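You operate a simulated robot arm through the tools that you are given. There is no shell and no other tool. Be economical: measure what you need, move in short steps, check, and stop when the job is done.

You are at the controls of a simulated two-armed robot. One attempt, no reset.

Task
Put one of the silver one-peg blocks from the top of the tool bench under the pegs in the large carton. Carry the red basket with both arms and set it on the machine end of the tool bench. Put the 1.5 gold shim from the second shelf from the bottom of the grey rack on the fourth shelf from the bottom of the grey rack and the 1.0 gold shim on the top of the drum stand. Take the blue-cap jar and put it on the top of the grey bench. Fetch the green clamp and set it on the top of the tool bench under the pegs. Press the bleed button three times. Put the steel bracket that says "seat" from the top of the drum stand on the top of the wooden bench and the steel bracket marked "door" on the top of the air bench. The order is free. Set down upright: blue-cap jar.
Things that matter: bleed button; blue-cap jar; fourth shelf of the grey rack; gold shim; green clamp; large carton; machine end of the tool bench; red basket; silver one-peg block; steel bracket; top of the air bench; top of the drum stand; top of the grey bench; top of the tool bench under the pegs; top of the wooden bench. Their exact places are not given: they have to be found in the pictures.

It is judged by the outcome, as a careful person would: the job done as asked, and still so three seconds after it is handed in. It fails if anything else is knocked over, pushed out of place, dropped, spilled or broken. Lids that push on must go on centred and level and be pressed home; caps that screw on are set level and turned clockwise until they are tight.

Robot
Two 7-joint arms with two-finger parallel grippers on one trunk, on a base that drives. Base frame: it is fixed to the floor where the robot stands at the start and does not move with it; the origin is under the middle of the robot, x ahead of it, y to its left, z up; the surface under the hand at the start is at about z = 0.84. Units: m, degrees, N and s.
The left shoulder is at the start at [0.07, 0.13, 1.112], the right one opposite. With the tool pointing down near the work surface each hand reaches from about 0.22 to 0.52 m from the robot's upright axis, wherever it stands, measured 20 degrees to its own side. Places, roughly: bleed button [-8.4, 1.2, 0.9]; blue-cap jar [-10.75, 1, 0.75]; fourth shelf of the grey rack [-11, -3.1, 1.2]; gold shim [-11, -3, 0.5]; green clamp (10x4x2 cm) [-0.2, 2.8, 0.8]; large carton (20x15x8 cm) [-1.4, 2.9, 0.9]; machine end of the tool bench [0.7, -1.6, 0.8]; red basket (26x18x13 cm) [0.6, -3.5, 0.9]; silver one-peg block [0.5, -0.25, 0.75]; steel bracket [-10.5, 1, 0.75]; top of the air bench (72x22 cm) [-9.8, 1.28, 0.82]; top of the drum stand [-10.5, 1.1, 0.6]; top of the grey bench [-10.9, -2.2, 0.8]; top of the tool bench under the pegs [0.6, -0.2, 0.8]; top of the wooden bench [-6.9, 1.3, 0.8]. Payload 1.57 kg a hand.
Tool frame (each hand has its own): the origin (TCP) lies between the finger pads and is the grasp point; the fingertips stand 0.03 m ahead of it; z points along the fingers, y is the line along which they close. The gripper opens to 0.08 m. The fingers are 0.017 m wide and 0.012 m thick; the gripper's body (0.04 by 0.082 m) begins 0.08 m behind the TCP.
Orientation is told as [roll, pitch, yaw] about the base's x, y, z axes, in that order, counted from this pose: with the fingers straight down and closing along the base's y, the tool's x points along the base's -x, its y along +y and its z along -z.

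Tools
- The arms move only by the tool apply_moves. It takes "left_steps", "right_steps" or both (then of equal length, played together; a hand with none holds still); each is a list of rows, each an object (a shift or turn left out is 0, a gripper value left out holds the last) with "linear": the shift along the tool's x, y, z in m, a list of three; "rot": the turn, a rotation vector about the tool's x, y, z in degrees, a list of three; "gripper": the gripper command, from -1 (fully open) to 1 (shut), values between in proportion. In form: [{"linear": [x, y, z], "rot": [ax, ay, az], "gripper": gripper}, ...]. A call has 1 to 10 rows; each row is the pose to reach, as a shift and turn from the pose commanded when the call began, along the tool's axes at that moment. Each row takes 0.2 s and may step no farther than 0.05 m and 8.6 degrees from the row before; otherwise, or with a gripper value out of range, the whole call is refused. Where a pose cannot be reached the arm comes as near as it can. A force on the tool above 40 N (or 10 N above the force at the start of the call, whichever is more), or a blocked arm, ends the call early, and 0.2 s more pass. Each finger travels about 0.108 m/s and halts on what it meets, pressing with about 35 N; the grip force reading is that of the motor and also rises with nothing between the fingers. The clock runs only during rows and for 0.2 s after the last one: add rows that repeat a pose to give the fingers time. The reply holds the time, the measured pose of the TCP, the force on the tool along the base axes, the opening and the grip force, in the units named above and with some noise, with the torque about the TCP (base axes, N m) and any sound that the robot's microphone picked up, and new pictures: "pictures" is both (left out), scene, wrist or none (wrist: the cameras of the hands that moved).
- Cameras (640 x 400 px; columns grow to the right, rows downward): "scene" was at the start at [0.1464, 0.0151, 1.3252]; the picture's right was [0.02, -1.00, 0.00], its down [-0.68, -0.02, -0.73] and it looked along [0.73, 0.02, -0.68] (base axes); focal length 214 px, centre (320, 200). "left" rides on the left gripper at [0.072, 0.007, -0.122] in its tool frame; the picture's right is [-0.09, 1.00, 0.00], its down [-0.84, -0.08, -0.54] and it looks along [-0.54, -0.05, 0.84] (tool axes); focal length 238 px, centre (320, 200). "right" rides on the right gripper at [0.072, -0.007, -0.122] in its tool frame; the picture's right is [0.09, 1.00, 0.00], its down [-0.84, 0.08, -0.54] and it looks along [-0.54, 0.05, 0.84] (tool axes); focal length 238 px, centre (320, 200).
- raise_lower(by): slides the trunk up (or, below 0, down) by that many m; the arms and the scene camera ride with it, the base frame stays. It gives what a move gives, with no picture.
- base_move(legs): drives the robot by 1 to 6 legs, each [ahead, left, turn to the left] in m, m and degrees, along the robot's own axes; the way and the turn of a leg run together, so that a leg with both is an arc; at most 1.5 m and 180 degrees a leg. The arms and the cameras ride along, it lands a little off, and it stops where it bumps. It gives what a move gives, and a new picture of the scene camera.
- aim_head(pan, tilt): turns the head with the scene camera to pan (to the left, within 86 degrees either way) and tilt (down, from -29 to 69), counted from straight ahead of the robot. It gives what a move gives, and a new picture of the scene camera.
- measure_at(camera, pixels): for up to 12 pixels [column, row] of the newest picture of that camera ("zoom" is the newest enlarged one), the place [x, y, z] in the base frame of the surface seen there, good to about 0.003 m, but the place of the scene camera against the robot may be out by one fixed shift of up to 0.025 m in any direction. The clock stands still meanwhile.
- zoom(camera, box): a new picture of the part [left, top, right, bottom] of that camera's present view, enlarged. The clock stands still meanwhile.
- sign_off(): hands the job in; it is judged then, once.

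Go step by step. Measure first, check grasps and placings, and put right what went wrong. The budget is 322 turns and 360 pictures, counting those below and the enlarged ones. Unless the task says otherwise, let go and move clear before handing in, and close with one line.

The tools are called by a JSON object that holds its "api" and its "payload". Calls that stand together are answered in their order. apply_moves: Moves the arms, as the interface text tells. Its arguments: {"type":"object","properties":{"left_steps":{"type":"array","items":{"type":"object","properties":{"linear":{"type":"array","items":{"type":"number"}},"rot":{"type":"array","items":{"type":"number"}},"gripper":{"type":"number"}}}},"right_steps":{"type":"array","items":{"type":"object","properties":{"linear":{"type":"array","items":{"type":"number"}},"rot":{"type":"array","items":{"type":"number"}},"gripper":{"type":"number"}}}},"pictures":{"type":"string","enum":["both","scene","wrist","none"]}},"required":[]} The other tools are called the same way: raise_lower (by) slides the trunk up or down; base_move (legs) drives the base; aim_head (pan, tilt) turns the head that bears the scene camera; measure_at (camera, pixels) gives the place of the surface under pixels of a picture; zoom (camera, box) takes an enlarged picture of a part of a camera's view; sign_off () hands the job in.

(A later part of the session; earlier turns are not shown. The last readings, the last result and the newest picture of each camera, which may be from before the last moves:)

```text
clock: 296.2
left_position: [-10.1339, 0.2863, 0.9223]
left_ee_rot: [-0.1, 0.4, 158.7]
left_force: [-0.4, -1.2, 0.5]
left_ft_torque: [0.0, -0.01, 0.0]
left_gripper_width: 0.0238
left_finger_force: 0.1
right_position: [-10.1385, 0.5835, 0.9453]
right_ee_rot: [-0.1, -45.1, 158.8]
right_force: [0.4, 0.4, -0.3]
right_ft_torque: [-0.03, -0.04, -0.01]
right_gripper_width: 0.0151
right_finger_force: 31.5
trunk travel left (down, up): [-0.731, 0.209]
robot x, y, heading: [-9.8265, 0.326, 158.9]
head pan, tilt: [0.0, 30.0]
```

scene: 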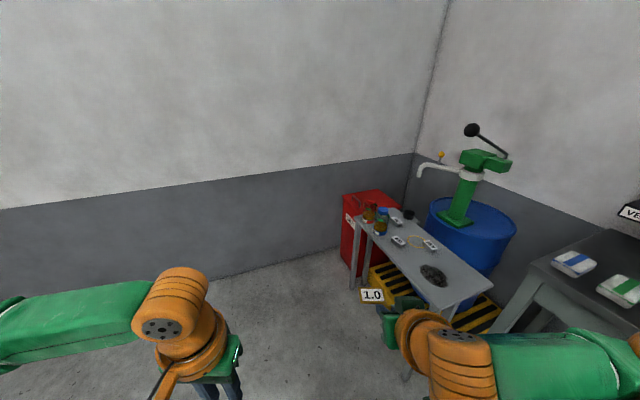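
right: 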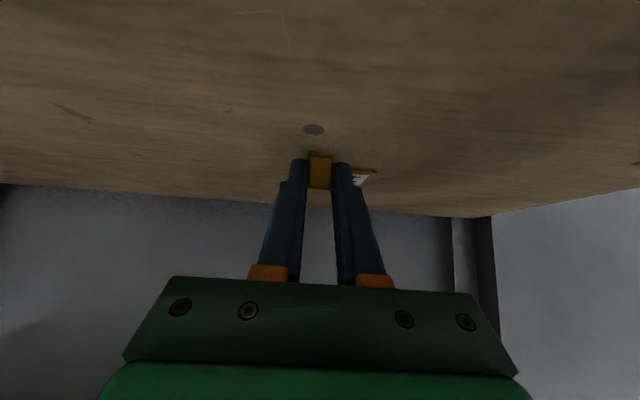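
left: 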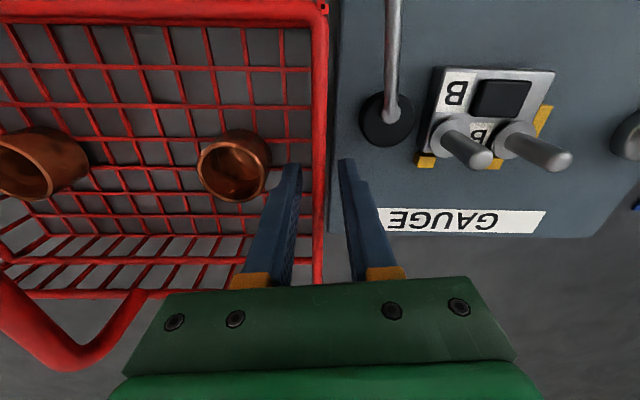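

The drum stand is at (415,250) with jars and brackets. Zoom and measure.

{"api": "aim_head", "payload": {"pan": -35, "tilt": 35}}

{"api": "zoom", "payload": {"camera": "scene", "box": [180, 120, 400, 260]}}

```text
clock: 297.2
left_position: [-10.1345, 0.2849, 0.9226]
left_ee_rot: [-0.1, 0.3, 158.6]
left_force: [-0.1, 0.1, 0.7]
left_ft_torque: [-0.02, -0.02, 0.01]
left_gripper_width: 0.024
left_finger_force: 0.0
right_position: [-10.138, 0.5837, 0.9444]
right_ee_rot: [-0.1, -45.1, 158.8]
right_force: [0.0, -0.7, -0.3]
right_ft_torque: [0.02, -0.04, -0.02]
right_gripper_width: 0.0147
right_finger_force: 30.9
trunk travel left (down, up): [-0.731, 0.209]
robot x, y, heading: [-9.8274, 0.3228, 159.1]
head pan, tilt: [-35.0, 35.0]
```

scene: 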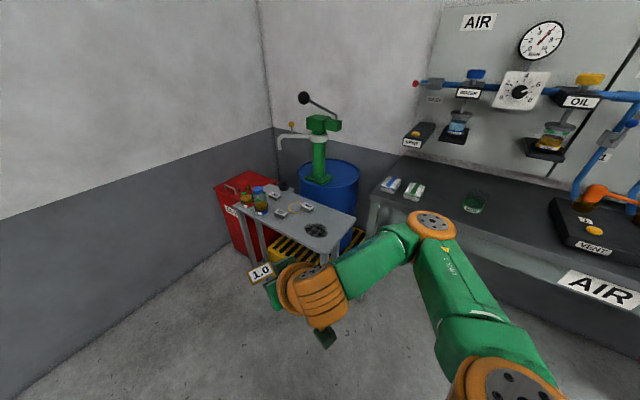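

```text
2.86 times, centred on (290, 190) of scene
```

zoom: 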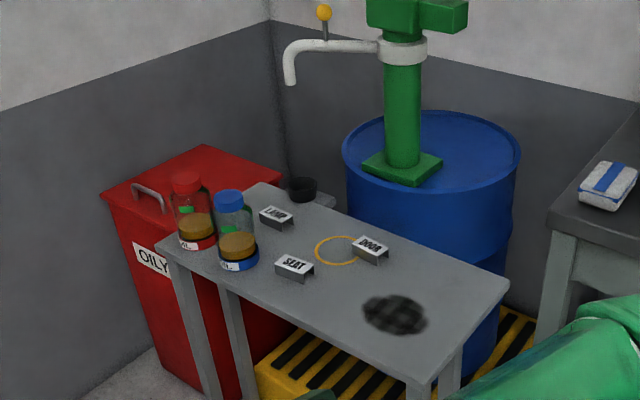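

I see the red- and blue-cap jars, brackets LAMP, SEAT, DOOR, a yellow ring mark and a black mesh spot. Measure.

{"api": "measure_at", "payload": {"camera": "scene", "pixels": [[259, 190], [261, 205], [246, 197], [281, 212], [307, 207], [275, 194], [318, 230], [240, 205], [285, 187], [335, 247], [354, 216], [292, 207]]}}

{"api": "measure_at", "payload": {"camera": "scene", "pixels": [[390, 184], [415, 192], [474, 204], [440, 190], [370, 190], [500, 215], [287, 140], [304, 98], [330, 160], [350, 232]]}}

```text
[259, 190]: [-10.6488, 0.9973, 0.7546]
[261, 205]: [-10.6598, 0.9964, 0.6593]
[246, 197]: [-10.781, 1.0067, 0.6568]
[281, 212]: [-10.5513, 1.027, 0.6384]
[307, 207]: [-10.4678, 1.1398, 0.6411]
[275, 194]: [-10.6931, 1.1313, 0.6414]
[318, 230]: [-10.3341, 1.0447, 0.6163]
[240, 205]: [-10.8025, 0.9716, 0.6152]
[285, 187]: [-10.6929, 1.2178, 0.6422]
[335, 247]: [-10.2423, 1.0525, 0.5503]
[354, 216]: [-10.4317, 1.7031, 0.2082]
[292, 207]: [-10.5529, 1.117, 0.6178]
```

```text
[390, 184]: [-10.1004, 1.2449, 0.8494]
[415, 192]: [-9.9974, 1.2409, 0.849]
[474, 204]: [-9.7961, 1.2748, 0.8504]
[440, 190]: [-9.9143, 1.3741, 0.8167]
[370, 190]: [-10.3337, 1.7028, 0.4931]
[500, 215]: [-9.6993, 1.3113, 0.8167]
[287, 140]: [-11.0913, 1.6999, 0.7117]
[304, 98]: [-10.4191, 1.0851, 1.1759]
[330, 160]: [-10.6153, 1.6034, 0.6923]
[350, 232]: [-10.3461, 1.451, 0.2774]
```

Stand top z≈0.617, brackets SEAT (-10.55,1.03), DOOR (-10.47,1.14), LAMP (-10.69,1.13); pump knob hangs at (-10.42,1.09,1.18), so I keep low. Turn to face +y, line up so the right hand is at x≈-10.405, and lower.

{"api": "base_move", "payload": {"legs": [[0, 0, -69], [0, 0.72, 0]]}}

{"api": "raise_lower", "payload": {"by": -0.25}}

{"api": "aim_head", "payload": {"pan": 0, "tilt": 30}}

{"api": "apply_moves", "payload": {"right_steps": [{"linear": [0, 0, 0]}], "pictures": "wrist"}}

```text
clock: 304.1
left_position: [-10.6811, 0.6061, 0.9232]
left_ee_rot: [-0.1, 0.4, 89.0]
left_force: [-1.0, 0.4, 0.7]
left_ft_torque: [0.0, 0.0, 0.01]
left_gripper_width: 0.0241
left_finger_force: 0.0
right_position: [-10.4021, 0.7129, 0.9451]
right_ee_rot: [0.1, -45.1, 88.9]
right_force: [0.0, -0.6, -1.4]
right_ft_torque: [-0.02, -0.02, 0.01]
right_gripper_width: 0.0152
right_finger_force: 30.7
trunk travel left (down, up): [-0.731, 0.209]
robot x, y, heading: [-10.5381, 0.3294, 89.2]
head pan, tilt: [-35.0, 35.0]
```

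scene: 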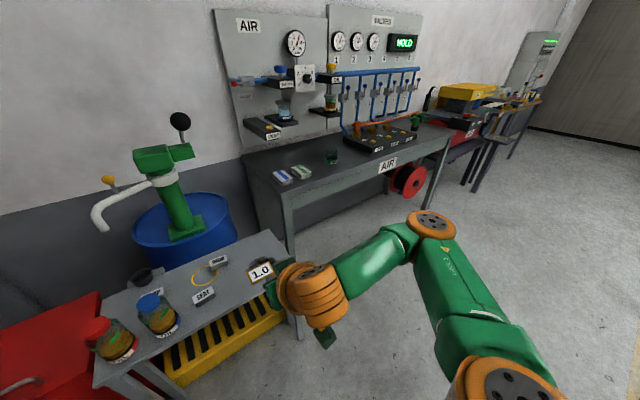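

```text
clock: 306.7
left_position: [-10.6815, 0.6054, 0.6731]
left_ee_rot: [-0.1, 0.4, 89.0]
left_force: [-0.8, 0.8, 0.4]
left_ft_torque: [0.0, 0.01, 0.0]
left_gripper_width: 0.0243
left_finger_force: 0.3
right_position: [-10.4018, 0.7125, 0.6965]
right_ee_rot: [-0.1, -45.1, 88.9]
right_force: [0.2, -0.8, -0.4]
right_ft_torque: [-0.01, 0.02, 0.0]
right_gripper_width: 0.0152
right_finger_force: 31.2
trunk travel left (down, up): [-0.481, 0.459]
robot x, y, heading: [-10.5405, 0.3269, 89.0]
head pan, tilt: [-35.0, 35.0]
```

```text
clock: 307.7
left_position: [-10.6802, 0.6048, 0.6729]
left_ee_rot: [-0.1, 0.4, 89.0]
left_force: [0.5, 0.5, -0.2]
left_ft_torque: [0.06, -0.04, 0.02]
left_gripper_width: 0.0239
left_finger_force: 0.1
right_position: [-10.403, 0.7116, 0.6951]
right_ee_rot: [0.1, -45.2, 88.9]
right_force: [0.3, -0.2, -0.9]
right_ft_torque: [-0.05, -0.01, 0.0]
right_gripper_width: 0.0151
right_finger_force: 30.5
trunk travel left (down, up): [-0.481, 0.459]
robot x, y, heading: [-10.538, 0.3306, 89.0]
head pan, tilt: [0.0, 30.0]
```

scene: 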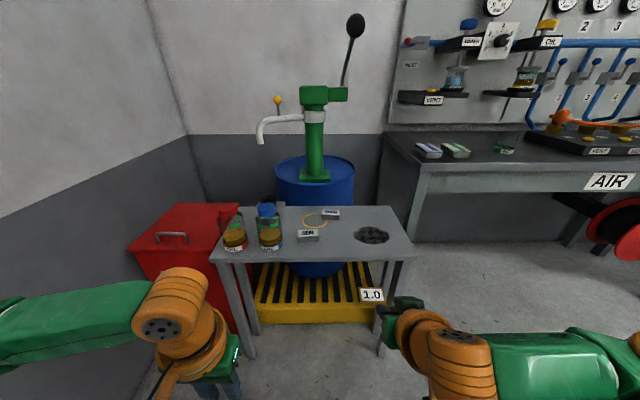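

```text
clock: 308.1
left_position: [-10.6819, 0.6064, 0.6732]
left_ee_rot: [-0.1, 0.4, 89.0]
left_force: [0.8, 0.3, -0.5]
left_ft_torque: [0.01, -0.03, -0.02]
left_gripper_width: 0.0241
left_finger_force: 0.1
right_position: [-10.4024, 0.7116, 0.6946]
right_ee_rot: [0.0, -45.0, 89.0]
right_force: [0.4, -0.6, -0.5]
right_ft_torque: [-0.04, 0.03, 0.05]
right_gripper_width: 0.0149
right_finger_force: 31.1
trunk travel left (down, up): [-0.481, 0.459]
robot x, y, heading: [-10.5374, 0.3296, 89.3]
head pan, tilt: [0.0, 30.0]
```

right: 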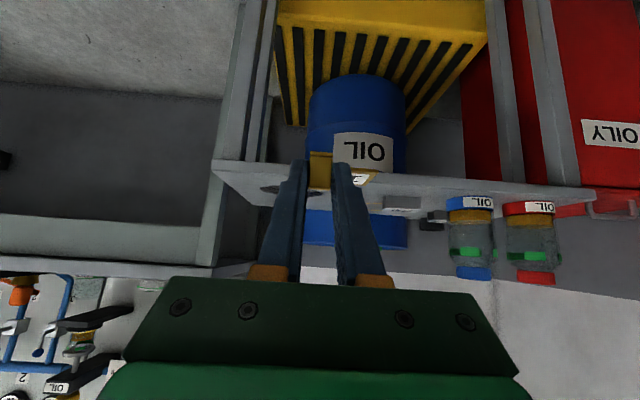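

{"api": "measure_at", "payload": {"camera": "right", "pixels": [[240, 180], [268, 190], [375, 200], [403, 201], [400, 208], [432, 214], [471, 228], [260, 170], [400, 180], [465, 200]]}}

{"api": "measure_at", "payload": {"camera": "scene", "pixels": [[308, 232], [306, 240], [330, 212], [371, 236], [340, 235], [320, 262], [345, 207], [271, 207], [268, 230], [357, 235]]}}

{"api": "zoom", "payload": {"camera": "scene", "box": [200, 190, 430, 280]}}

```text
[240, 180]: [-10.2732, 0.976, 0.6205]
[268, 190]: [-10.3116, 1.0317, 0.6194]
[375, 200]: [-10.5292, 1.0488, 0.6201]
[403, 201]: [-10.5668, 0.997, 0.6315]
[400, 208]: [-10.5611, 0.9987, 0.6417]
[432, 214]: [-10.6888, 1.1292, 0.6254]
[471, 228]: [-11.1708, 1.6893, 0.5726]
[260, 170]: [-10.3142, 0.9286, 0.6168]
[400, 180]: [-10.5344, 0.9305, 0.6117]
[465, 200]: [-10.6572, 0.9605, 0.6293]
```

```text
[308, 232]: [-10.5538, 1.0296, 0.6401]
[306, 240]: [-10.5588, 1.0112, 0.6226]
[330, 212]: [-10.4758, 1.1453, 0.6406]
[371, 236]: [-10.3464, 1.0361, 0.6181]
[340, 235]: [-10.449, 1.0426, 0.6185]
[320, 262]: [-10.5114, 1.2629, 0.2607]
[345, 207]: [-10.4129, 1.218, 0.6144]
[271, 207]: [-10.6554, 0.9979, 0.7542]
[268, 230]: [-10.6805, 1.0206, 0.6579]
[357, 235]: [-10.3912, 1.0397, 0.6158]
```

```text
2.78 times, centred on (315, 235) of scene
```

zoom: 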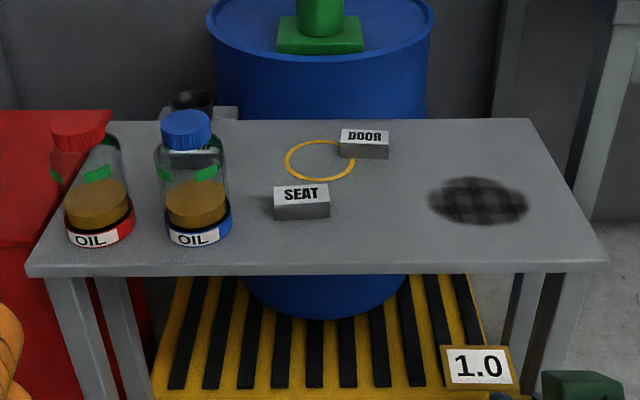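

Surface true z=0.6195, front edge y≈0.93. Roll ahead 15 cm, then reach over and set the shim at about (-10.405, 1.0).

{"api": "base_move", "payload": {"legs": [[0.14, 0, 0]]}}

{"api": "apply_moves", "payload": {"right_steps": [{"linear": [-0.03, 0, 0.03]}, {"linear": [-0.06, 0, 0.06]}, {"linear": [-0.09, 0, 0.09]}, {"linear": [-0.094, 0, 0.094]}, {"linear": [-0.08, 0, 0.108]}, {"linear": [-0.072, 0, 0.116]}, {"linear": [-0.072, 0, 0.116]}], "pictures": "wrist"}}

```text
clock: 309.4
left_position: [-10.6799, 0.7443, 0.6715]
left_ee_rot: [-0.2, 0.4, 89.0]
left_force: [-0.4, 0.2, 0.2]
left_ft_torque: [0.01, -0.01, 0.01]
left_gripper_width: 0.0241
left_finger_force: 0.1
right_position: [-10.4001, 0.8517, 0.6955]
right_ee_rot: [0.0, -45.0, 89.1]
right_force: [0.7, 0.2, -0.4]
right_ft_torque: [-0.04, -0.01, 0.01]
right_gripper_width: 0.0152
right_finger_force: 30.8
trunk travel left (down, up): [-0.481, 0.459]
robot x, y, heading: [-10.5362, 0.4666, 89.3]
head pan, tilt: [0.0, 30.0]
```

scene: 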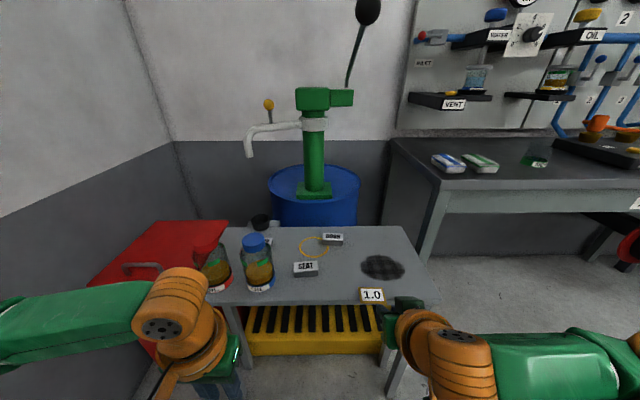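

```text
clock: 311.0
left_position: [-10.6785, 0.7442, 0.6728]
left_ee_rot: [-0.1, 0.4, 89.0]
left_force: [0.3, -0.9, 1.1]
left_ft_torque: [0.02, 0.0, 0.01]
left_gripper_width: 0.024
left_finger_force: 0.2
right_position: [-10.3965, 0.9843, 0.6632]
right_ee_rot: [-0.1, -45.0, 89.0]
right_force: [-0.3, -0.4, -0.5]
right_ft_torque: [-0.01, 0.02, -0.01]
right_gripper_width: 0.0148
right_finger_force: 30.9
trunk travel left (down, up): [-0.481, 0.459]
robot x, y, heading: [-10.5361, 0.4714, 89.0]
head pan, tilt: [0.0, 30.0]
```

right: 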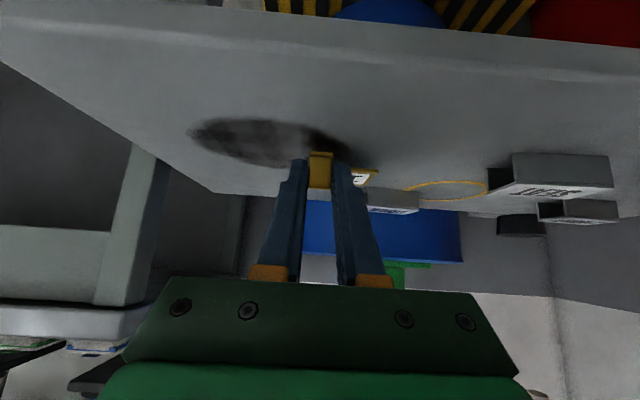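

{"api": "apply_moves", "payload": {"right_steps": [{"linear": [0.005, 0, 0.005]}, {"linear": [0.008, 0, 0.008]}, {"linear": [0.0098, 0, 0.0098]}, {"linear": [0.0115, 0, 0.0115]}, {"linear": [0.0115, 0, 0.0115]}], "pictures": "none"}}

```text
clock: 312.2
left_position: [-10.6796, 0.7421, 0.6739]
left_ee_rot: [-0.1, 0.1, 88.9]
left_force: [0.1, -0.1, 0.0]
left_ft_torque: [0.02, 0.03, 0.02]
left_gripper_width: 0.024
left_finger_force: 0.0
right_position: [-10.3976, 0.9839, 0.6514]
right_ee_rot: [-0.3, -45.4, 89.0]
right_force: [1.8, 5.7, 13.7]
right_ft_torque: [0.7, -0.16, -0.03]
right_gripper_width: 0.015
right_finger_force: 31.7
trunk travel left (down, up): [-0.481, 0.459]
robot x, y, heading: [-10.535, 0.4658, 89.2]
head pan, tilt: [0.0, 30.0]
```

Contact. Release and retreat.

{"api": "apply_moves", "payload": {"right_steps": [{"linear": [-0.001, 0, -0.001], "gripper": 1}, {"linear": [-0.001, 0, -0.001], "gripper": 0.3}, {"linear": [-0.001, 0, -0.001], "gripper": 0}, {"linear": [-0.001, 0, -0.001], "gripper": 0}, {"linear": [0, 0, -0.03], "gripper": 0}, {"linear": [0, 0, -0.06], "gripper": 0}, {"linear": [0.03, 0, -0.09], "gripper": 0}, {"linear": [0.06, 0, -0.12], "gripper": 0}, {"linear": [0.06, 0, -0.15], "gripper": 0}], "pictures": "both"}}

```text
clock: 314.2
left_position: [-10.6797, 0.7445, 0.6726]
left_ee_rot: [0.0, 0.4, 89.0]
left_force: [-0.6, 0.1, -0.3]
left_ft_torque: [0.0, 0.01, -0.01]
left_gripper_width: 0.0242
left_finger_force: 0.0
right_position: [-10.4052, 0.8484, 0.7126]
right_ee_rot: [-0.1, -45.0, 88.8]
right_force: [-1.0, 1.0, 0.7]
right_ft_torque: [-0.07, 0.0, -0.02]
right_gripper_width: 0.04
right_finger_force: 0.1
right hand out of reach, approached as far as the arm can: row 9
trunk travel left (down, up): [-0.481, 0.459]
robot x, y, heading: [-10.5396, 0.4687, 88.8]
head pan, tilt: [0.0, 30.0]
```

scene: 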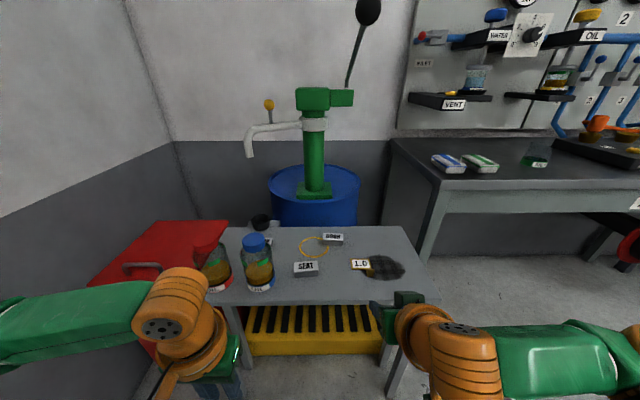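
right: 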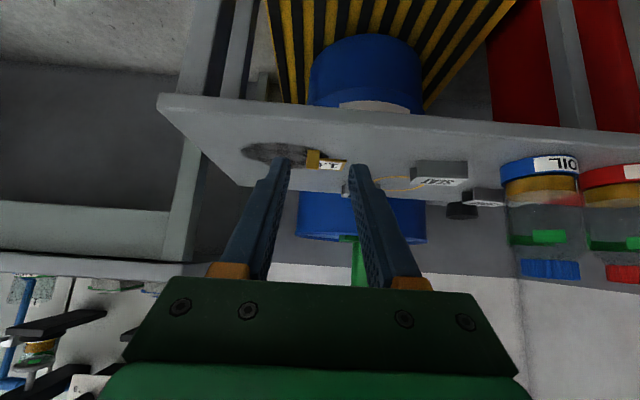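

1.0 shim stands on the stand top. Now examine the brackets closely.

{"api": "zoom", "payload": {"camera": "scene", "box": [285, 225, 365, 285]}}

{"api": "zoom", "payload": {"camera": "right", "box": [330, 140, 510, 240]}}

{"api": "measure_at", "payload": {"camera": "right", "pixels": [[412, 168], [467, 165], [440, 165], [440, 182], [413, 180], [466, 187], [485, 194], [470, 190], [500, 195], [525, 165], [503, 165], [540, 275]]}}

```text
6.67 times, centred on (325, 255) of scene
```

zoom: 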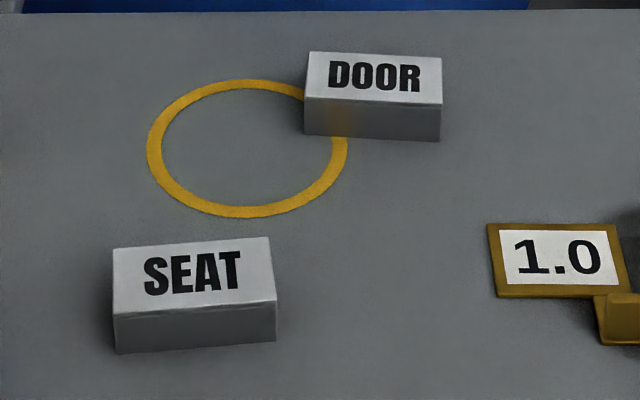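

```text
3.56 times, centred on (420, 190) of right
```

zoom: 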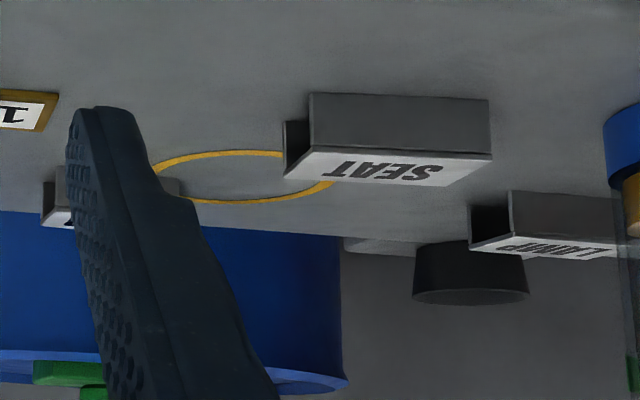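

```text
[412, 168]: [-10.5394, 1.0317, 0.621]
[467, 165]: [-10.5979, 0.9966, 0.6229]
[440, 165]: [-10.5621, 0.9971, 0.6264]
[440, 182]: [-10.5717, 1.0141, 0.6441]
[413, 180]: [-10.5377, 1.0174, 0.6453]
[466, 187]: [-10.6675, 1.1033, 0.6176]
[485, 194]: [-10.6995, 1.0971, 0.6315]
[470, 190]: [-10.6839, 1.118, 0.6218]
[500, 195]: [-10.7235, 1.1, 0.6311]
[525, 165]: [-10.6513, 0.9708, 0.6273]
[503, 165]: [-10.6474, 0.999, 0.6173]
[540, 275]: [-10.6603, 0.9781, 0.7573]
```

Brackets are channels ~6×4×2.6 cm running along x. I'll grip DOOR along its length with the right hand at 45°. Line up: move left 9 cm and open the hand.

{"api": "base_move", "payload": {"legs": [[0, 0.087, 0.8]]}}

{"api": "apply_moves", "payload": {"right_steps": [{"gripper": -0.9}, {"gripper": -0.9}, {"gripper": -0.9}], "pictures": "both"}}

```text
clock: 315.3
left_position: [-10.7674, 0.7424, 0.6726]
left_ee_rot: [-0.2, 0.3, 89.7]
left_force: [-0.4, 0.1, 0.0]
left_ft_torque: [0.0, 0.02, 0.0]
left_gripper_width: 0.024
left_finger_force: 0.1
right_position: [-10.4935, 0.8516, 0.7122]
right_ee_rot: [-0.1, -45.0, 89.8]
right_force: [0.3, -1.0, 0.1]
right_ft_torque: [-0.01, -0.02, -0.02]
right_gripper_width: 0.0401
right_finger_force: 0.0
trunk travel left (down, up): [-0.481, 0.459]
robot x, y, heading: [-10.6205, 0.4675, 90.0]
head pan, tilt: [0.0, 30.0]
```

scene: 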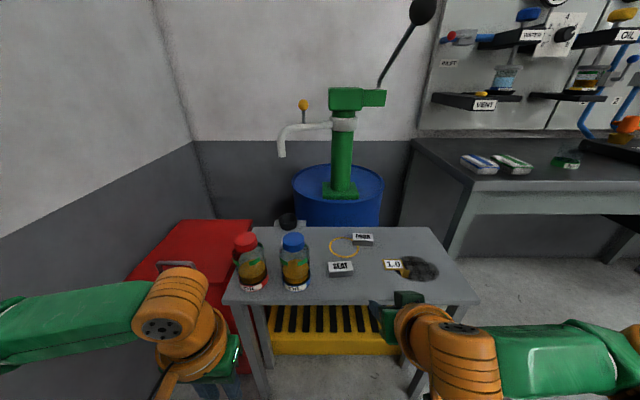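

```text
clock: 316.1
left_position: [-10.767, 0.7434, 0.6731]
left_ee_rot: [-0.2, 0.4, 89.7]
left_force: [0.1, -0.5, -1.0]
left_ft_torque: [0.03, 0.01, 0.01]
left_gripper_width: 0.024
left_finger_force: 0.0
right_position: [-10.4941, 0.8521, 0.7121]
right_ee_rot: [-0.2, -45.0, 89.8]
right_force: [-0.1, -0.4, -0.1]
right_ft_torque: [-0.01, 0.02, 0.02]
right_gripper_width: 0.0756
right_finger_force: 0.1
trunk travel left (down, up): [-0.481, 0.459]
robot x, y, heading: [-10.6183, 0.4686, 89.9]
head pan, tilt: [0.0, 30.0]
```

scene: 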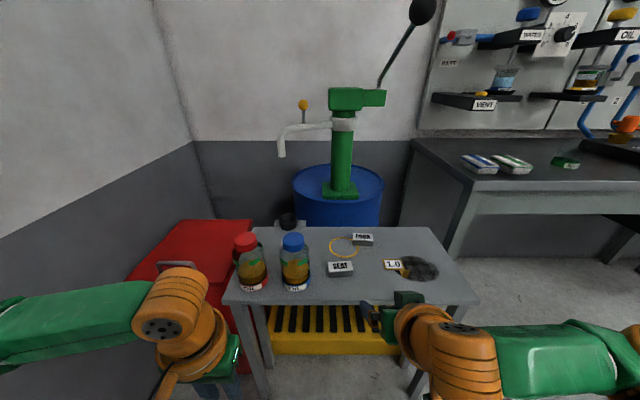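
right: 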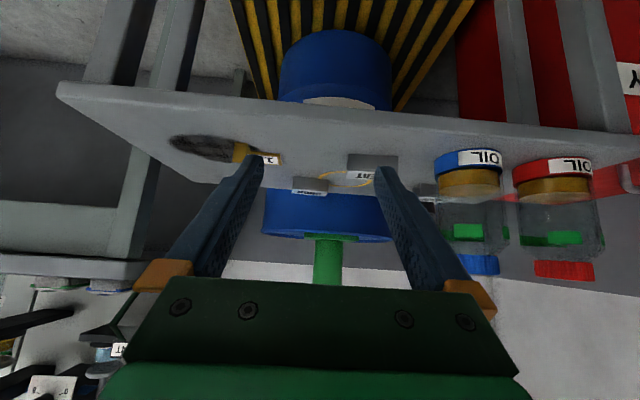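

{"api": "zoom", "payload": {"camera": "right", "box": [270, 145, 420, 215]}}

{"api": "measure_at", "payload": {"camera": "right", "pixels": [[294, 182], [326, 187], [310, 184], [310, 192], [296, 192], [323, 195], [360, 160], [335, 200], [347, 165]]}}

```text
4.27 times, centred on (345, 180) of right
```

zoom: 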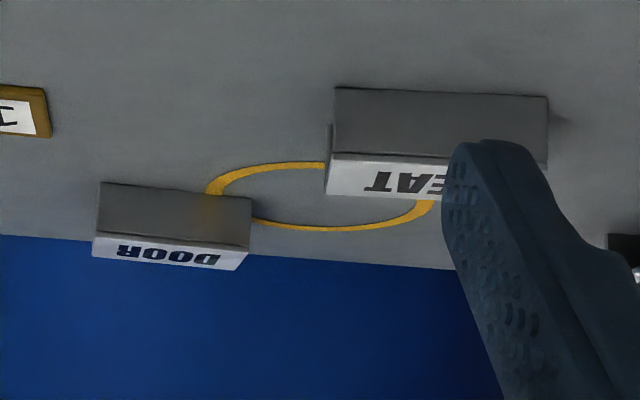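

```text
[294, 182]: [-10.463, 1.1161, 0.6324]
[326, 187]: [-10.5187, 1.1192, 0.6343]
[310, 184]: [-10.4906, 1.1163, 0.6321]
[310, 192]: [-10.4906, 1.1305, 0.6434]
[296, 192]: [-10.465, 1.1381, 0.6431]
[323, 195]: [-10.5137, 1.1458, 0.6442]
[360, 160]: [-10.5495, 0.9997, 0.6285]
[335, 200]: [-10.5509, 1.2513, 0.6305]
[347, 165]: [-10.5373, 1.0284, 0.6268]
```

DOOR: x −10.520…−10.462, front y 1.117, top 0.645. Roll in 10 cm, then approach.

{"api": "base_move", "payload": {"legs": [[0.1, 0, 0]]}}

{"api": "apply_moves", "payload": {"right_steps": [{"linear": [-0.03, -0.001, 0.03]}, {"linear": [-0.06, -0.002, 0.06]}, {"linear": [-0.0735, -0.003, 0.09]}, {"linear": [-0.0735, -0.003, 0.111]}], "pictures": "both"}}

```text
clock: 317.2
left_position: [-10.7683, 0.8415, 0.6732]
left_ee_rot: [0.0, 0.4, 90.0]
left_force: [0.0, 0.0, 0.6]
left_ft_torque: [-0.05, 0.0, -0.01]
left_gripper_width: 0.0239
left_finger_force: 0.0
right_position: [-10.4955, 0.9502, 0.7106]
right_ee_rot: [-0.1, -44.9, 89.9]
right_force: [-0.3, 0.2, -0.1]
right_ft_torque: [-0.02, -0.01, 0.02]
right_gripper_width: 0.0762
right_finger_force: 0.1
trunk travel left (down, up): [-0.481, 0.459]
robot x, y, heading: [-10.6206, 0.5664, 90.2]
head pan, tilt: [0.0, 30.0]
```

scene: 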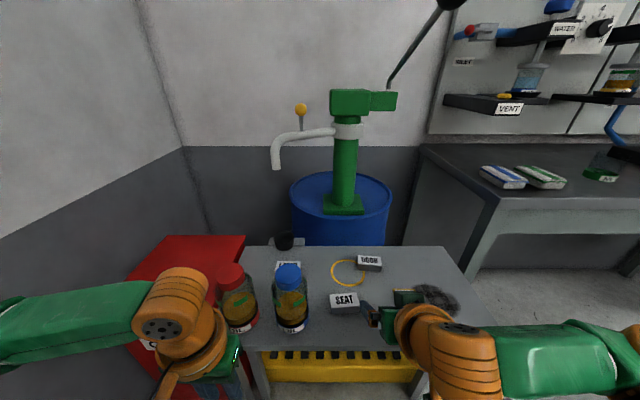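

```text
clock: 318.2
left_position: [-10.7664, 0.8409, 0.6722]
left_ee_rot: [-0.1, 0.4, 90.0]
left_force: [1.1, -0.6, -0.1]
left_ft_torque: [-0.01, -0.03, 0.0]
left_gripper_width: 0.0241
left_finger_force: 0.2
right_position: [-10.4924, 1.0809, 0.6845]
right_ee_rot: [-0.2, -45.0, 89.9]
right_force: [-0.2, -0.2, -0.5]
right_ft_torque: [0.02, 0.01, 0.0]
right_gripper_width: 0.076
right_finger_force: 0.1
trunk travel left (down, up): [-0.481, 0.459]
robot x, y, heading: [-10.6213, 0.5705, 90.0]
head pan, tilt: [0.0, 30.0]
```

scene: 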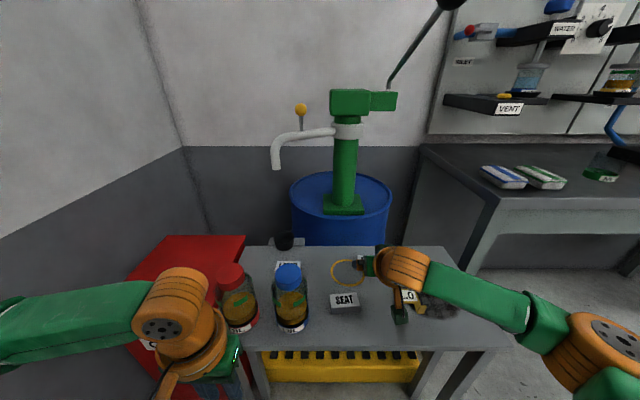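
right: 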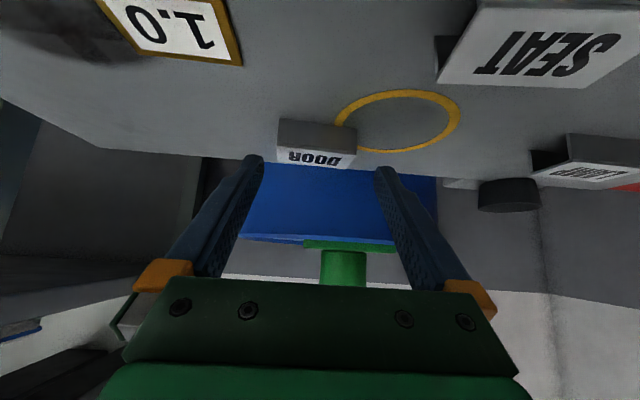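

DOOR is centred between the fingers. Go in and grip.

{"api": "apply_moves", "payload": {"right_steps": [{"linear": [-0.001, 0, 0.025]}, {"linear": [-0.0018, 0, 0.0505]}, {"linear": [-0.0018, 0, 0.0505], "gripper": 0}, {"linear": [-0.0018, 0, 0.0505], "gripper": 1}, {"linear": [-0.0018, 0, 0.0505], "gripper": 1}, {"linear": [-0.0018, 0, 0.0505], "gripper": 1}], "pictures": "wrist"}}

```text
clock: 319.6
left_position: [-10.7679, 0.8414, 0.6736]
left_ee_rot: [-0.2, 0.3, 89.9]
left_force: [0.4, 0.7, 0.8]
left_ft_torque: [-0.03, 0.0, -0.02]
left_gripper_width: 0.024
left_finger_force: 0.1
right_position: [-10.4942, 1.1196, 0.6514]
right_ee_rot: [-0.1, -44.9, 90.0]
right_force: [-0.8, 0.0, 1.1]
right_ft_torque: [0.04, -0.01, 0.03]
right_gripper_width: 0.064
right_finger_force: 34.8
trunk travel left (down, up): [-0.481, 0.459]
robot x, y, heading: [-10.6232, 0.5688, 89.9]
head pan, tilt: [0.0, 30.0]
```

right: 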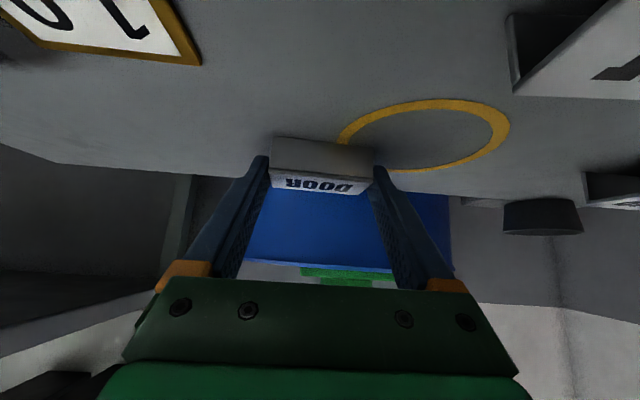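

Gripped (0.064). Lift 7 cm and draw back.

{"api": "apply_moves", "payload": {"right_steps": [{"linear": [-0.014, 0, -0.014]}, {"linear": [-0.032, 0, -0.032]}, {"linear": [-0.05, 0, -0.05]}, {"linear": [-0.02, 0, -0.08]}, {"linear": [0.01, 0, -0.11]}, {"linear": [0.04, 0, -0.14]}, {"linear": [0.06, 0, -0.16]}], "pictures": "both"}}

```text
clock: 321.2
left_position: [-10.7676, 0.8413, 0.6727]
left_ee_rot: [-0.1, 0.2, 89.9]
left_force: [-0.1, -0.1, -0.4]
left_ft_torque: [-0.01, 0.02, 0.0]
left_gripper_width: 0.0241
left_finger_force: 0.1
right_position: [-10.4912, 0.9632, 0.7212]
right_ee_rot: [-0.1, -45.0, 89.8]
right_force: [0.6, -0.1, -0.2]
right_ft_torque: [0.01, -0.01, -0.01]
right_gripper_width: 0.0637
right_finger_force: 35.3
trunk travel left (down, up): [-0.481, 0.459]
robot x, y, heading: [-10.6233, 0.5673, 89.9]
head pan, tilt: [0.0, 30.0]
```

scene: 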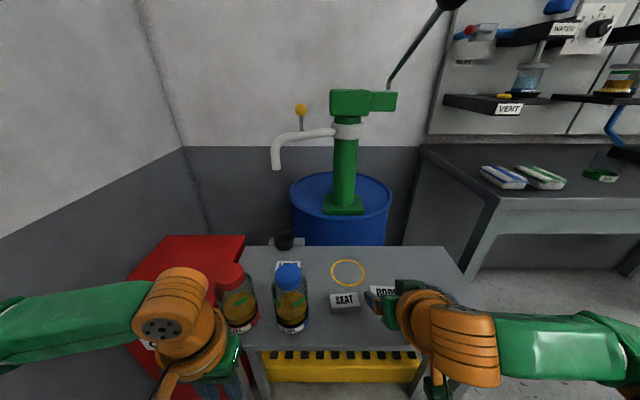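
right: 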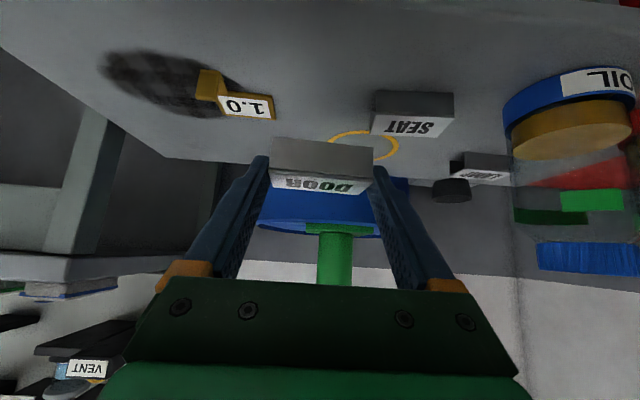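

DOOR is held. Back off, raise 0.2 and go right to the air bench.

{"api": "base_move", "payload": {"legs": [[-0.35, 0, 0]]}}

{"api": "raise_lower", "payload": {"by": 0.22}}

{"api": "base_move", "payload": {"legs": [[0, -0.6, 0]]}}

{"api": "aim_head", "payload": {"pan": -5, "tilt": 30}}

```text
clock: 323.5
left_position: [-10.766, 0.4991, 0.6726]
left_ee_rot: [-0.1, 0.3, 89.7]
left_force: [-0.1, 0.0, -0.2]
left_ft_torque: [0.01, -0.02, 0.0]
left_gripper_width: 0.0241
left_finger_force: 0.0
right_position: [-10.4896, 0.6197, 0.7212]
right_ee_rot: [-0.1, -45.1, 89.7]
right_force: [-0.2, 0.1, -0.9]
right_ft_torque: [-0.02, -0.01, 0.02]
right_gripper_width: 0.0636
right_finger_force: 34.8
trunk travel left (down, up): [-0.481, 0.459]
robot x, y, heading: [-10.6195, 0.2268, 90.1]
head pan, tilt: [0.0, 30.0]
```

scene: 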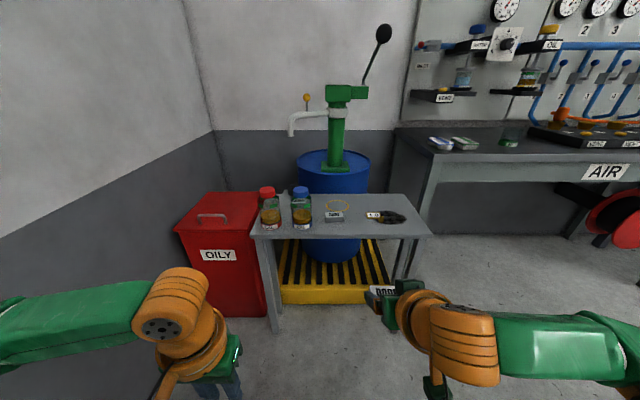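

```text
clock: 325.8
left_position: [-10.7664, 0.4994, 0.8929]
left_ee_rot: [-0.1, 0.4, 89.5]
left_force: [-0.4, 0.3, -0.4]
left_ft_torque: [-0.03, 0.03, -0.01]
left_gripper_width: 0.0239
left_finger_force: 0.1
right_position: [-10.4885, 0.6201, 0.9417]
right_ee_rot: [-0.1, -45.0, 89.6]
right_force: [0.9, -0.5, -0.8]
right_ft_torque: [0.02, -0.01, -0.02]
right_gripper_width: 0.0633
right_finger_force: 35.7
trunk travel left (down, up): [-0.701, 0.239]
robot x, y, heading: [-10.6181, 0.2265, 89.9]
head pan, tilt: [0.0, 30.0]
```

```text
clock: 329.2
left_position: [-10.1606, 0.4977, 0.8922]
left_ee_rot: [-0.1, 0.4, 89.5]
left_force: [0.4, 0.3, -0.8]
left_ft_torque: [0.03, 0.0, -0.02]
left_gripper_width: 0.0239
left_finger_force: 0.0
right_position: [-9.8846, 0.618, 0.9408]
right_ee_rot: [-0.1, -45.0, 89.6]
right_force: [-0.7, -0.5, -0.7]
right_ft_torque: [-0.01, 0.0, 0.01]
right_gripper_width: 0.0633
right_finger_force: 34.6
trunk travel left (down, up): [-0.701, 0.239]
robot x, y, heading: [-10.0148, 0.2243, 90.0]
head pan, tilt: [0.0, 30.0]
```

scene: 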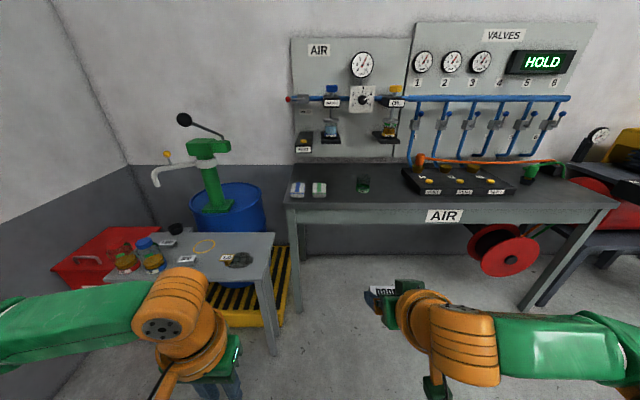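

```text
clock: 329.9
left_position: [-10.1606, 0.4968, 0.8927]
left_ee_rot: [-0.1, 0.4, 89.6]
left_force: [0.0, 0.6, -0.5]
left_ft_torque: [-0.01, 0.01, 0.01]
left_gripper_width: 0.024
left_finger_force: 0.0
right_position: [-9.8827, 0.6178, 0.9416]
right_ee_rot: [-0.1, -45.0, 89.6]
right_force: [0.2, 0.3, -0.7]
right_ft_torque: [-0.04, 0.0, 0.01]
right_gripper_width: 0.0632
right_finger_force: 35.1
trunk travel left (down, up): [-0.701, 0.239]
robot x, y, heading: [-10.0138, 0.2252, 89.6]
head pan, tilt: [-5.0, 30.0]
```

scene: 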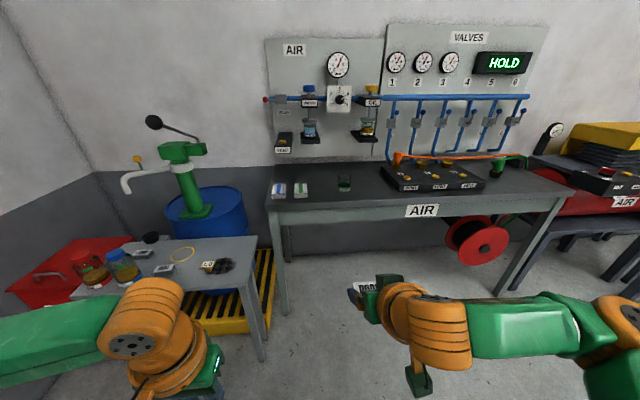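

{"api": "zoom", "payload": {"camera": "scene", "box": [255, 130, 415, 230]}}

{"api": "measure_at", "payload": {"camera": "scene", "pixels": [[279, 188], [302, 188], [345, 182], [320, 193], [325, 205], [350, 195], [380, 180], [365, 135], [283, 145], [395, 190], [270, 200]]}}

{"api": "zoom", "payload": {"camera": "scene", "box": [370, 120, 640, 240]}}

```text
4.00 times, centred on (335, 180) of scene
```

zoom: 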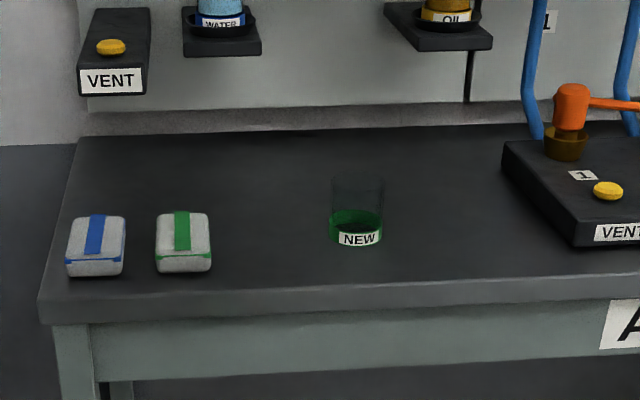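

```text
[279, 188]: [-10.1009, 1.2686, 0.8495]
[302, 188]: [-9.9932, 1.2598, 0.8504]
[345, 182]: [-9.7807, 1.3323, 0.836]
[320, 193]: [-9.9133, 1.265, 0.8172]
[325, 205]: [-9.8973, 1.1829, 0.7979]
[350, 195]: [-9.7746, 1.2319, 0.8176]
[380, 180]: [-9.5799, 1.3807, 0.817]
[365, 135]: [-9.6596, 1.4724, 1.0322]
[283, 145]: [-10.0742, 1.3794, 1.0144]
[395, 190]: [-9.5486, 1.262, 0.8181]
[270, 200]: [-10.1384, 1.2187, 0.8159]
```

```text
2.37 times, centred on (505, 180) of scene
```

zoom: 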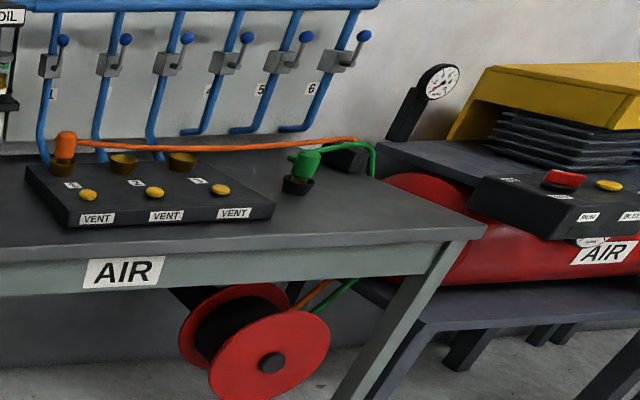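

Free spot between the green pack (-9.98) and the NEW bowl (-9.83). Move in.

{"api": "base_move", "payload": {"legs": [[0.4, 0.022, 0]]}}

{"api": "apply_moves", "payload": {"right_steps": [{"linear": [0, 0, 0]}], "pictures": "wrist"}}

```text
clock: 332.4
left_position: [-10.1829, 0.905, 0.8924]
left_ee_rot: [-0.1, 0.3, 89.8]
left_force: [0.5, 0.1, 0.3]
left_ft_torque: [0.0, -0.02, -0.01]
left_gripper_width: 0.024
left_finger_force: 0.0
right_position: [-9.9059, 1.0271, 0.9402]
right_ee_rot: [-0.1, -45.1, 89.8]
right_force: [0.4, -0.2, -1.3]
right_ft_torque: [-0.02, 0.02, 0.01]
right_gripper_width: 0.0634
right_finger_force: 35.1
trunk travel left (down, up): [-0.701, 0.239]
robot x, y, heading: [-10.0385, 0.6308, 90.1]
head pan, tilt: [-5.0, 30.0]
```

scene: 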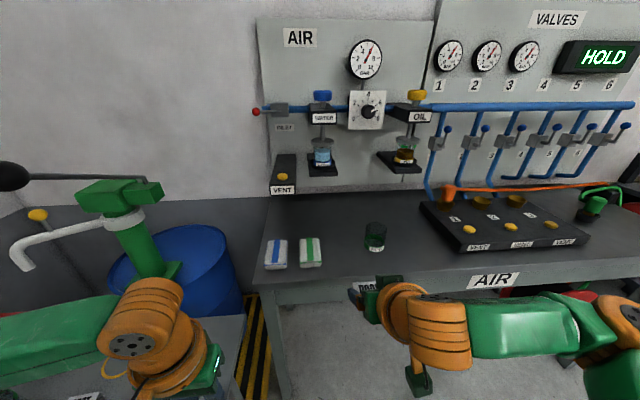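

```text
clock: 332.8
left_position: [-10.1821, 0.9065, 0.893]
left_ee_rot: [-0.1, 0.3, 89.9]
left_force: [0.8, 0.1, 0.8]
left_ft_torque: [0.0, 0.0, 0.04]
left_gripper_width: 0.024
left_finger_force: 0.0
right_position: [-9.9057, 1.0271, 0.9404]
right_ee_rot: [-0.1, -45.0, 89.9]
right_force: [0.9, 0.2, 0.0]
right_ft_torque: [0.0, 0.01, 0.01]
right_gripper_width: 0.0635
right_finger_force: 35.0
trunk travel left (down, up): [-0.701, 0.239]
robot x, y, heading: [-10.0354, 0.6339, 90.0]
head pan, tilt: [-5.0, 30.0]
```

right: 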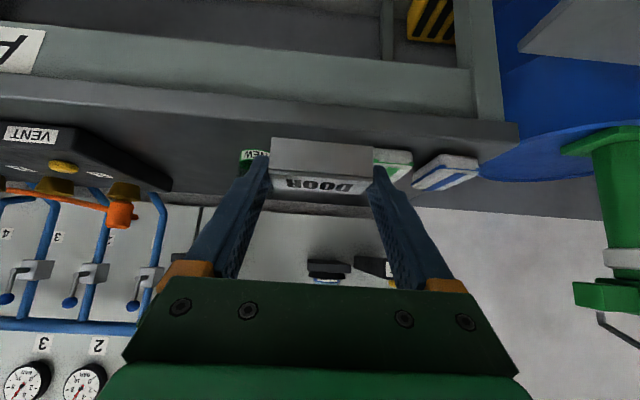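

{"api": "measure_at", "payload": {"camera": "right", "pixels": [[380, 157], [400, 160], [378, 175], [252, 155], [262, 155], [320, 125], [320, 110], [240, 130], [400, 135], [445, 170]]}}

```text
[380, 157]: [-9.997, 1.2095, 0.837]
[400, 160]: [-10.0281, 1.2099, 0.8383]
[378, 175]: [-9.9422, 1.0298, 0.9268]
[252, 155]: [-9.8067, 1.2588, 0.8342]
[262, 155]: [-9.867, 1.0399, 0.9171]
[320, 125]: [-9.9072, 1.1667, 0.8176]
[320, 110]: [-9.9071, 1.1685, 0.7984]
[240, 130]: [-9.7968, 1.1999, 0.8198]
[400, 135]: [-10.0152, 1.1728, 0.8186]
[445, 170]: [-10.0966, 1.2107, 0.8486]
```

Bench z=0.8195, edge y=1.168. Reach forward and lower.

{"api": "apply_moves", "payload": {"right_steps": [{"linear": [-0.033, 0, 0.033]}, {"linear": [-0.066, 0, 0.066]}, {"linear": [-0.1, 0, 0.1]}, {"linear": [-0.133, 0, 0.133]}, {"linear": [-0.112, 0, 0.154]}, {"linear": [-0.09, 0, 0.176]}, {"linear": [-0.08, 0, 0.186]}, {"linear": [-0.08, 0, 0.186]}], "pictures": "both"}}

```text
clock: 334.6
left_position: [-10.1827, 0.9069, 0.8933]
left_ee_rot: [-0.1, 0.4, 89.9]
left_force: [-0.3, -0.2, 0.5]
left_ft_torque: [-0.03, -0.01, -0.01]
left_gripper_width: 0.0238
left_finger_force: 0.2
right_position: [-9.9054, 1.2165, 0.8661]
right_ee_rot: [-0.1, -45.0, 89.8]
right_force: [0.5, 1.1, -0.2]
right_ft_torque: [0.0, 0.04, 0.04]
right_gripper_width: 0.0632
right_finger_force: 35.3
trunk travel left (down, up): [-0.701, 0.239]
robot x, y, heading: [-10.0391, 0.6331, 90.1]
head pan, tilt: [-5.0, 30.0]
```

scene: 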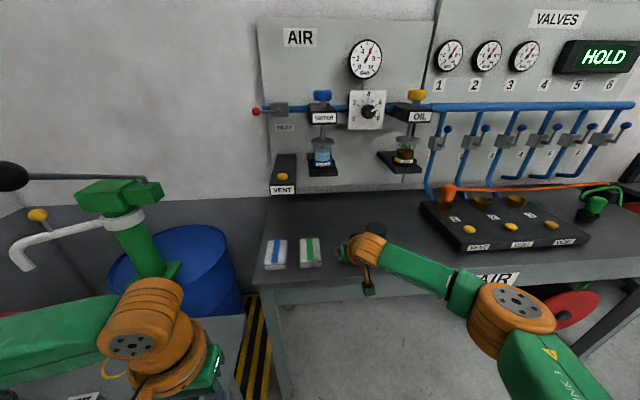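
right: 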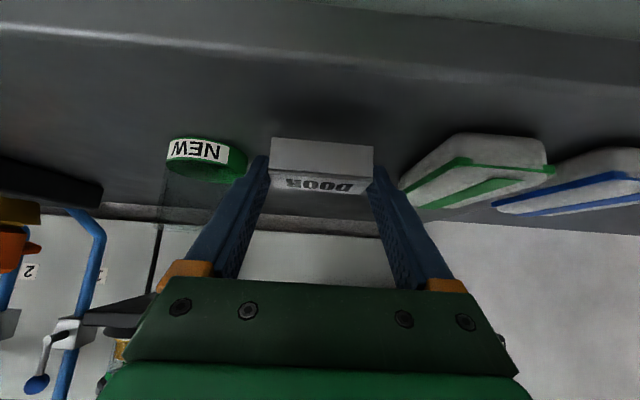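

{"api": "apply_moves", "payload": {"right_steps": [{"linear": [0.005, 0, 0.005]}, {"linear": [0.0085, 0, 0.0085]}, {"linear": [0.0105, 0, 0.0105]}, {"linear": [0.012, 0, 0.012]}, {"linear": [0.012, 0, 0.012]}], "pictures": "none"}}

```text
clock: 335.8
left_position: [-10.1827, 0.9042, 0.8939]
left_ee_rot: [-0.1, 0.3, 89.8]
left_force: [0.0, 0.4, -0.2]
left_ft_torque: [0.01, 0.03, 0.03]
left_gripper_width: 0.0242
left_finger_force: 0.0
right_position: [-9.9064, 1.215, 0.8522]
right_ee_rot: [-0.1, -45.2, 89.7]
right_force: [0.5, 5.0, 12.2]
right_ft_torque: [0.31, 0.34, -0.14]
right_gripper_width: 0.0628
right_finger_force: 34.6
trunk travel left (down, up): [-0.701, 0.239]
robot x, y, heading: [-10.0382, 0.6327, 89.9]
head pan, tilt: [-5.0, 30.0]
```

Touching. Release slightly and withdraw.

{"api": "apply_moves", "payload": {"right_steps": [{"linear": [-0.001, 0, -0.001], "gripper": 1}, {"linear": [-0.001, 0, -0.001], "gripper": -0.9}, {"linear": [-0.001, 0, -0.001], "gripper": -0.9}, {"linear": [0, 0, -0.03], "gripper": -0.9}, {"linear": [0, 0, -0.06], "gripper": -0.9}, {"linear": [0, 0, -0.09], "gripper": -0.9}, {"linear": [0.03, 0, -0.12], "gripper": -0.9}, {"linear": [0.06, 0, -0.15], "gripper": -0.9}], "pictures": "both"}}

```text
clock: 337.6
left_position: [-10.1825, 0.9052, 0.8932]
left_ee_rot: [0.0, 0.3, 89.9]
left_force: [-0.3, 0.2, -0.8]
left_ft_torque: [0.02, 0.01, -0.02]
left_gripper_width: 0.0241
left_finger_force: 0.1
right_position: [-9.9038, 1.0658, 0.9138]
right_ee_rot: [-0.1, -45.1, 89.7]
right_force: [0.4, 0.2, -1.2]
right_ft_torque: [0.01, 0.02, 0.01]
right_gripper_width: 0.076
right_finger_force: 0.0
trunk travel left (down, up): [-0.701, 0.239]
robot x, y, heading: [-10.0384, 0.6308, 89.9]
head pan, tilt: [-5.0, 30.0]
```

scene: 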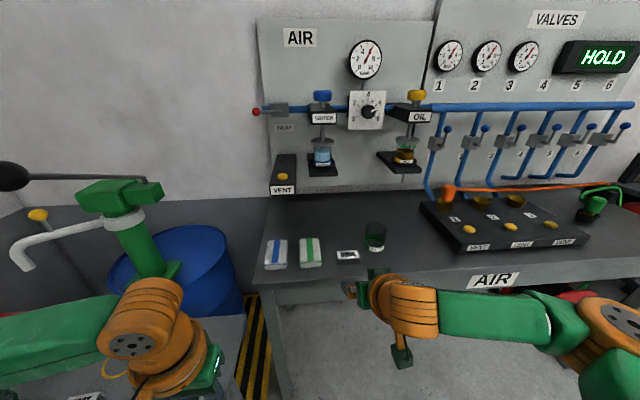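
right: 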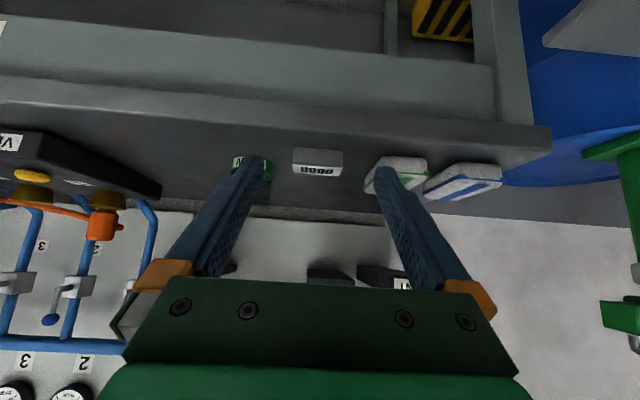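

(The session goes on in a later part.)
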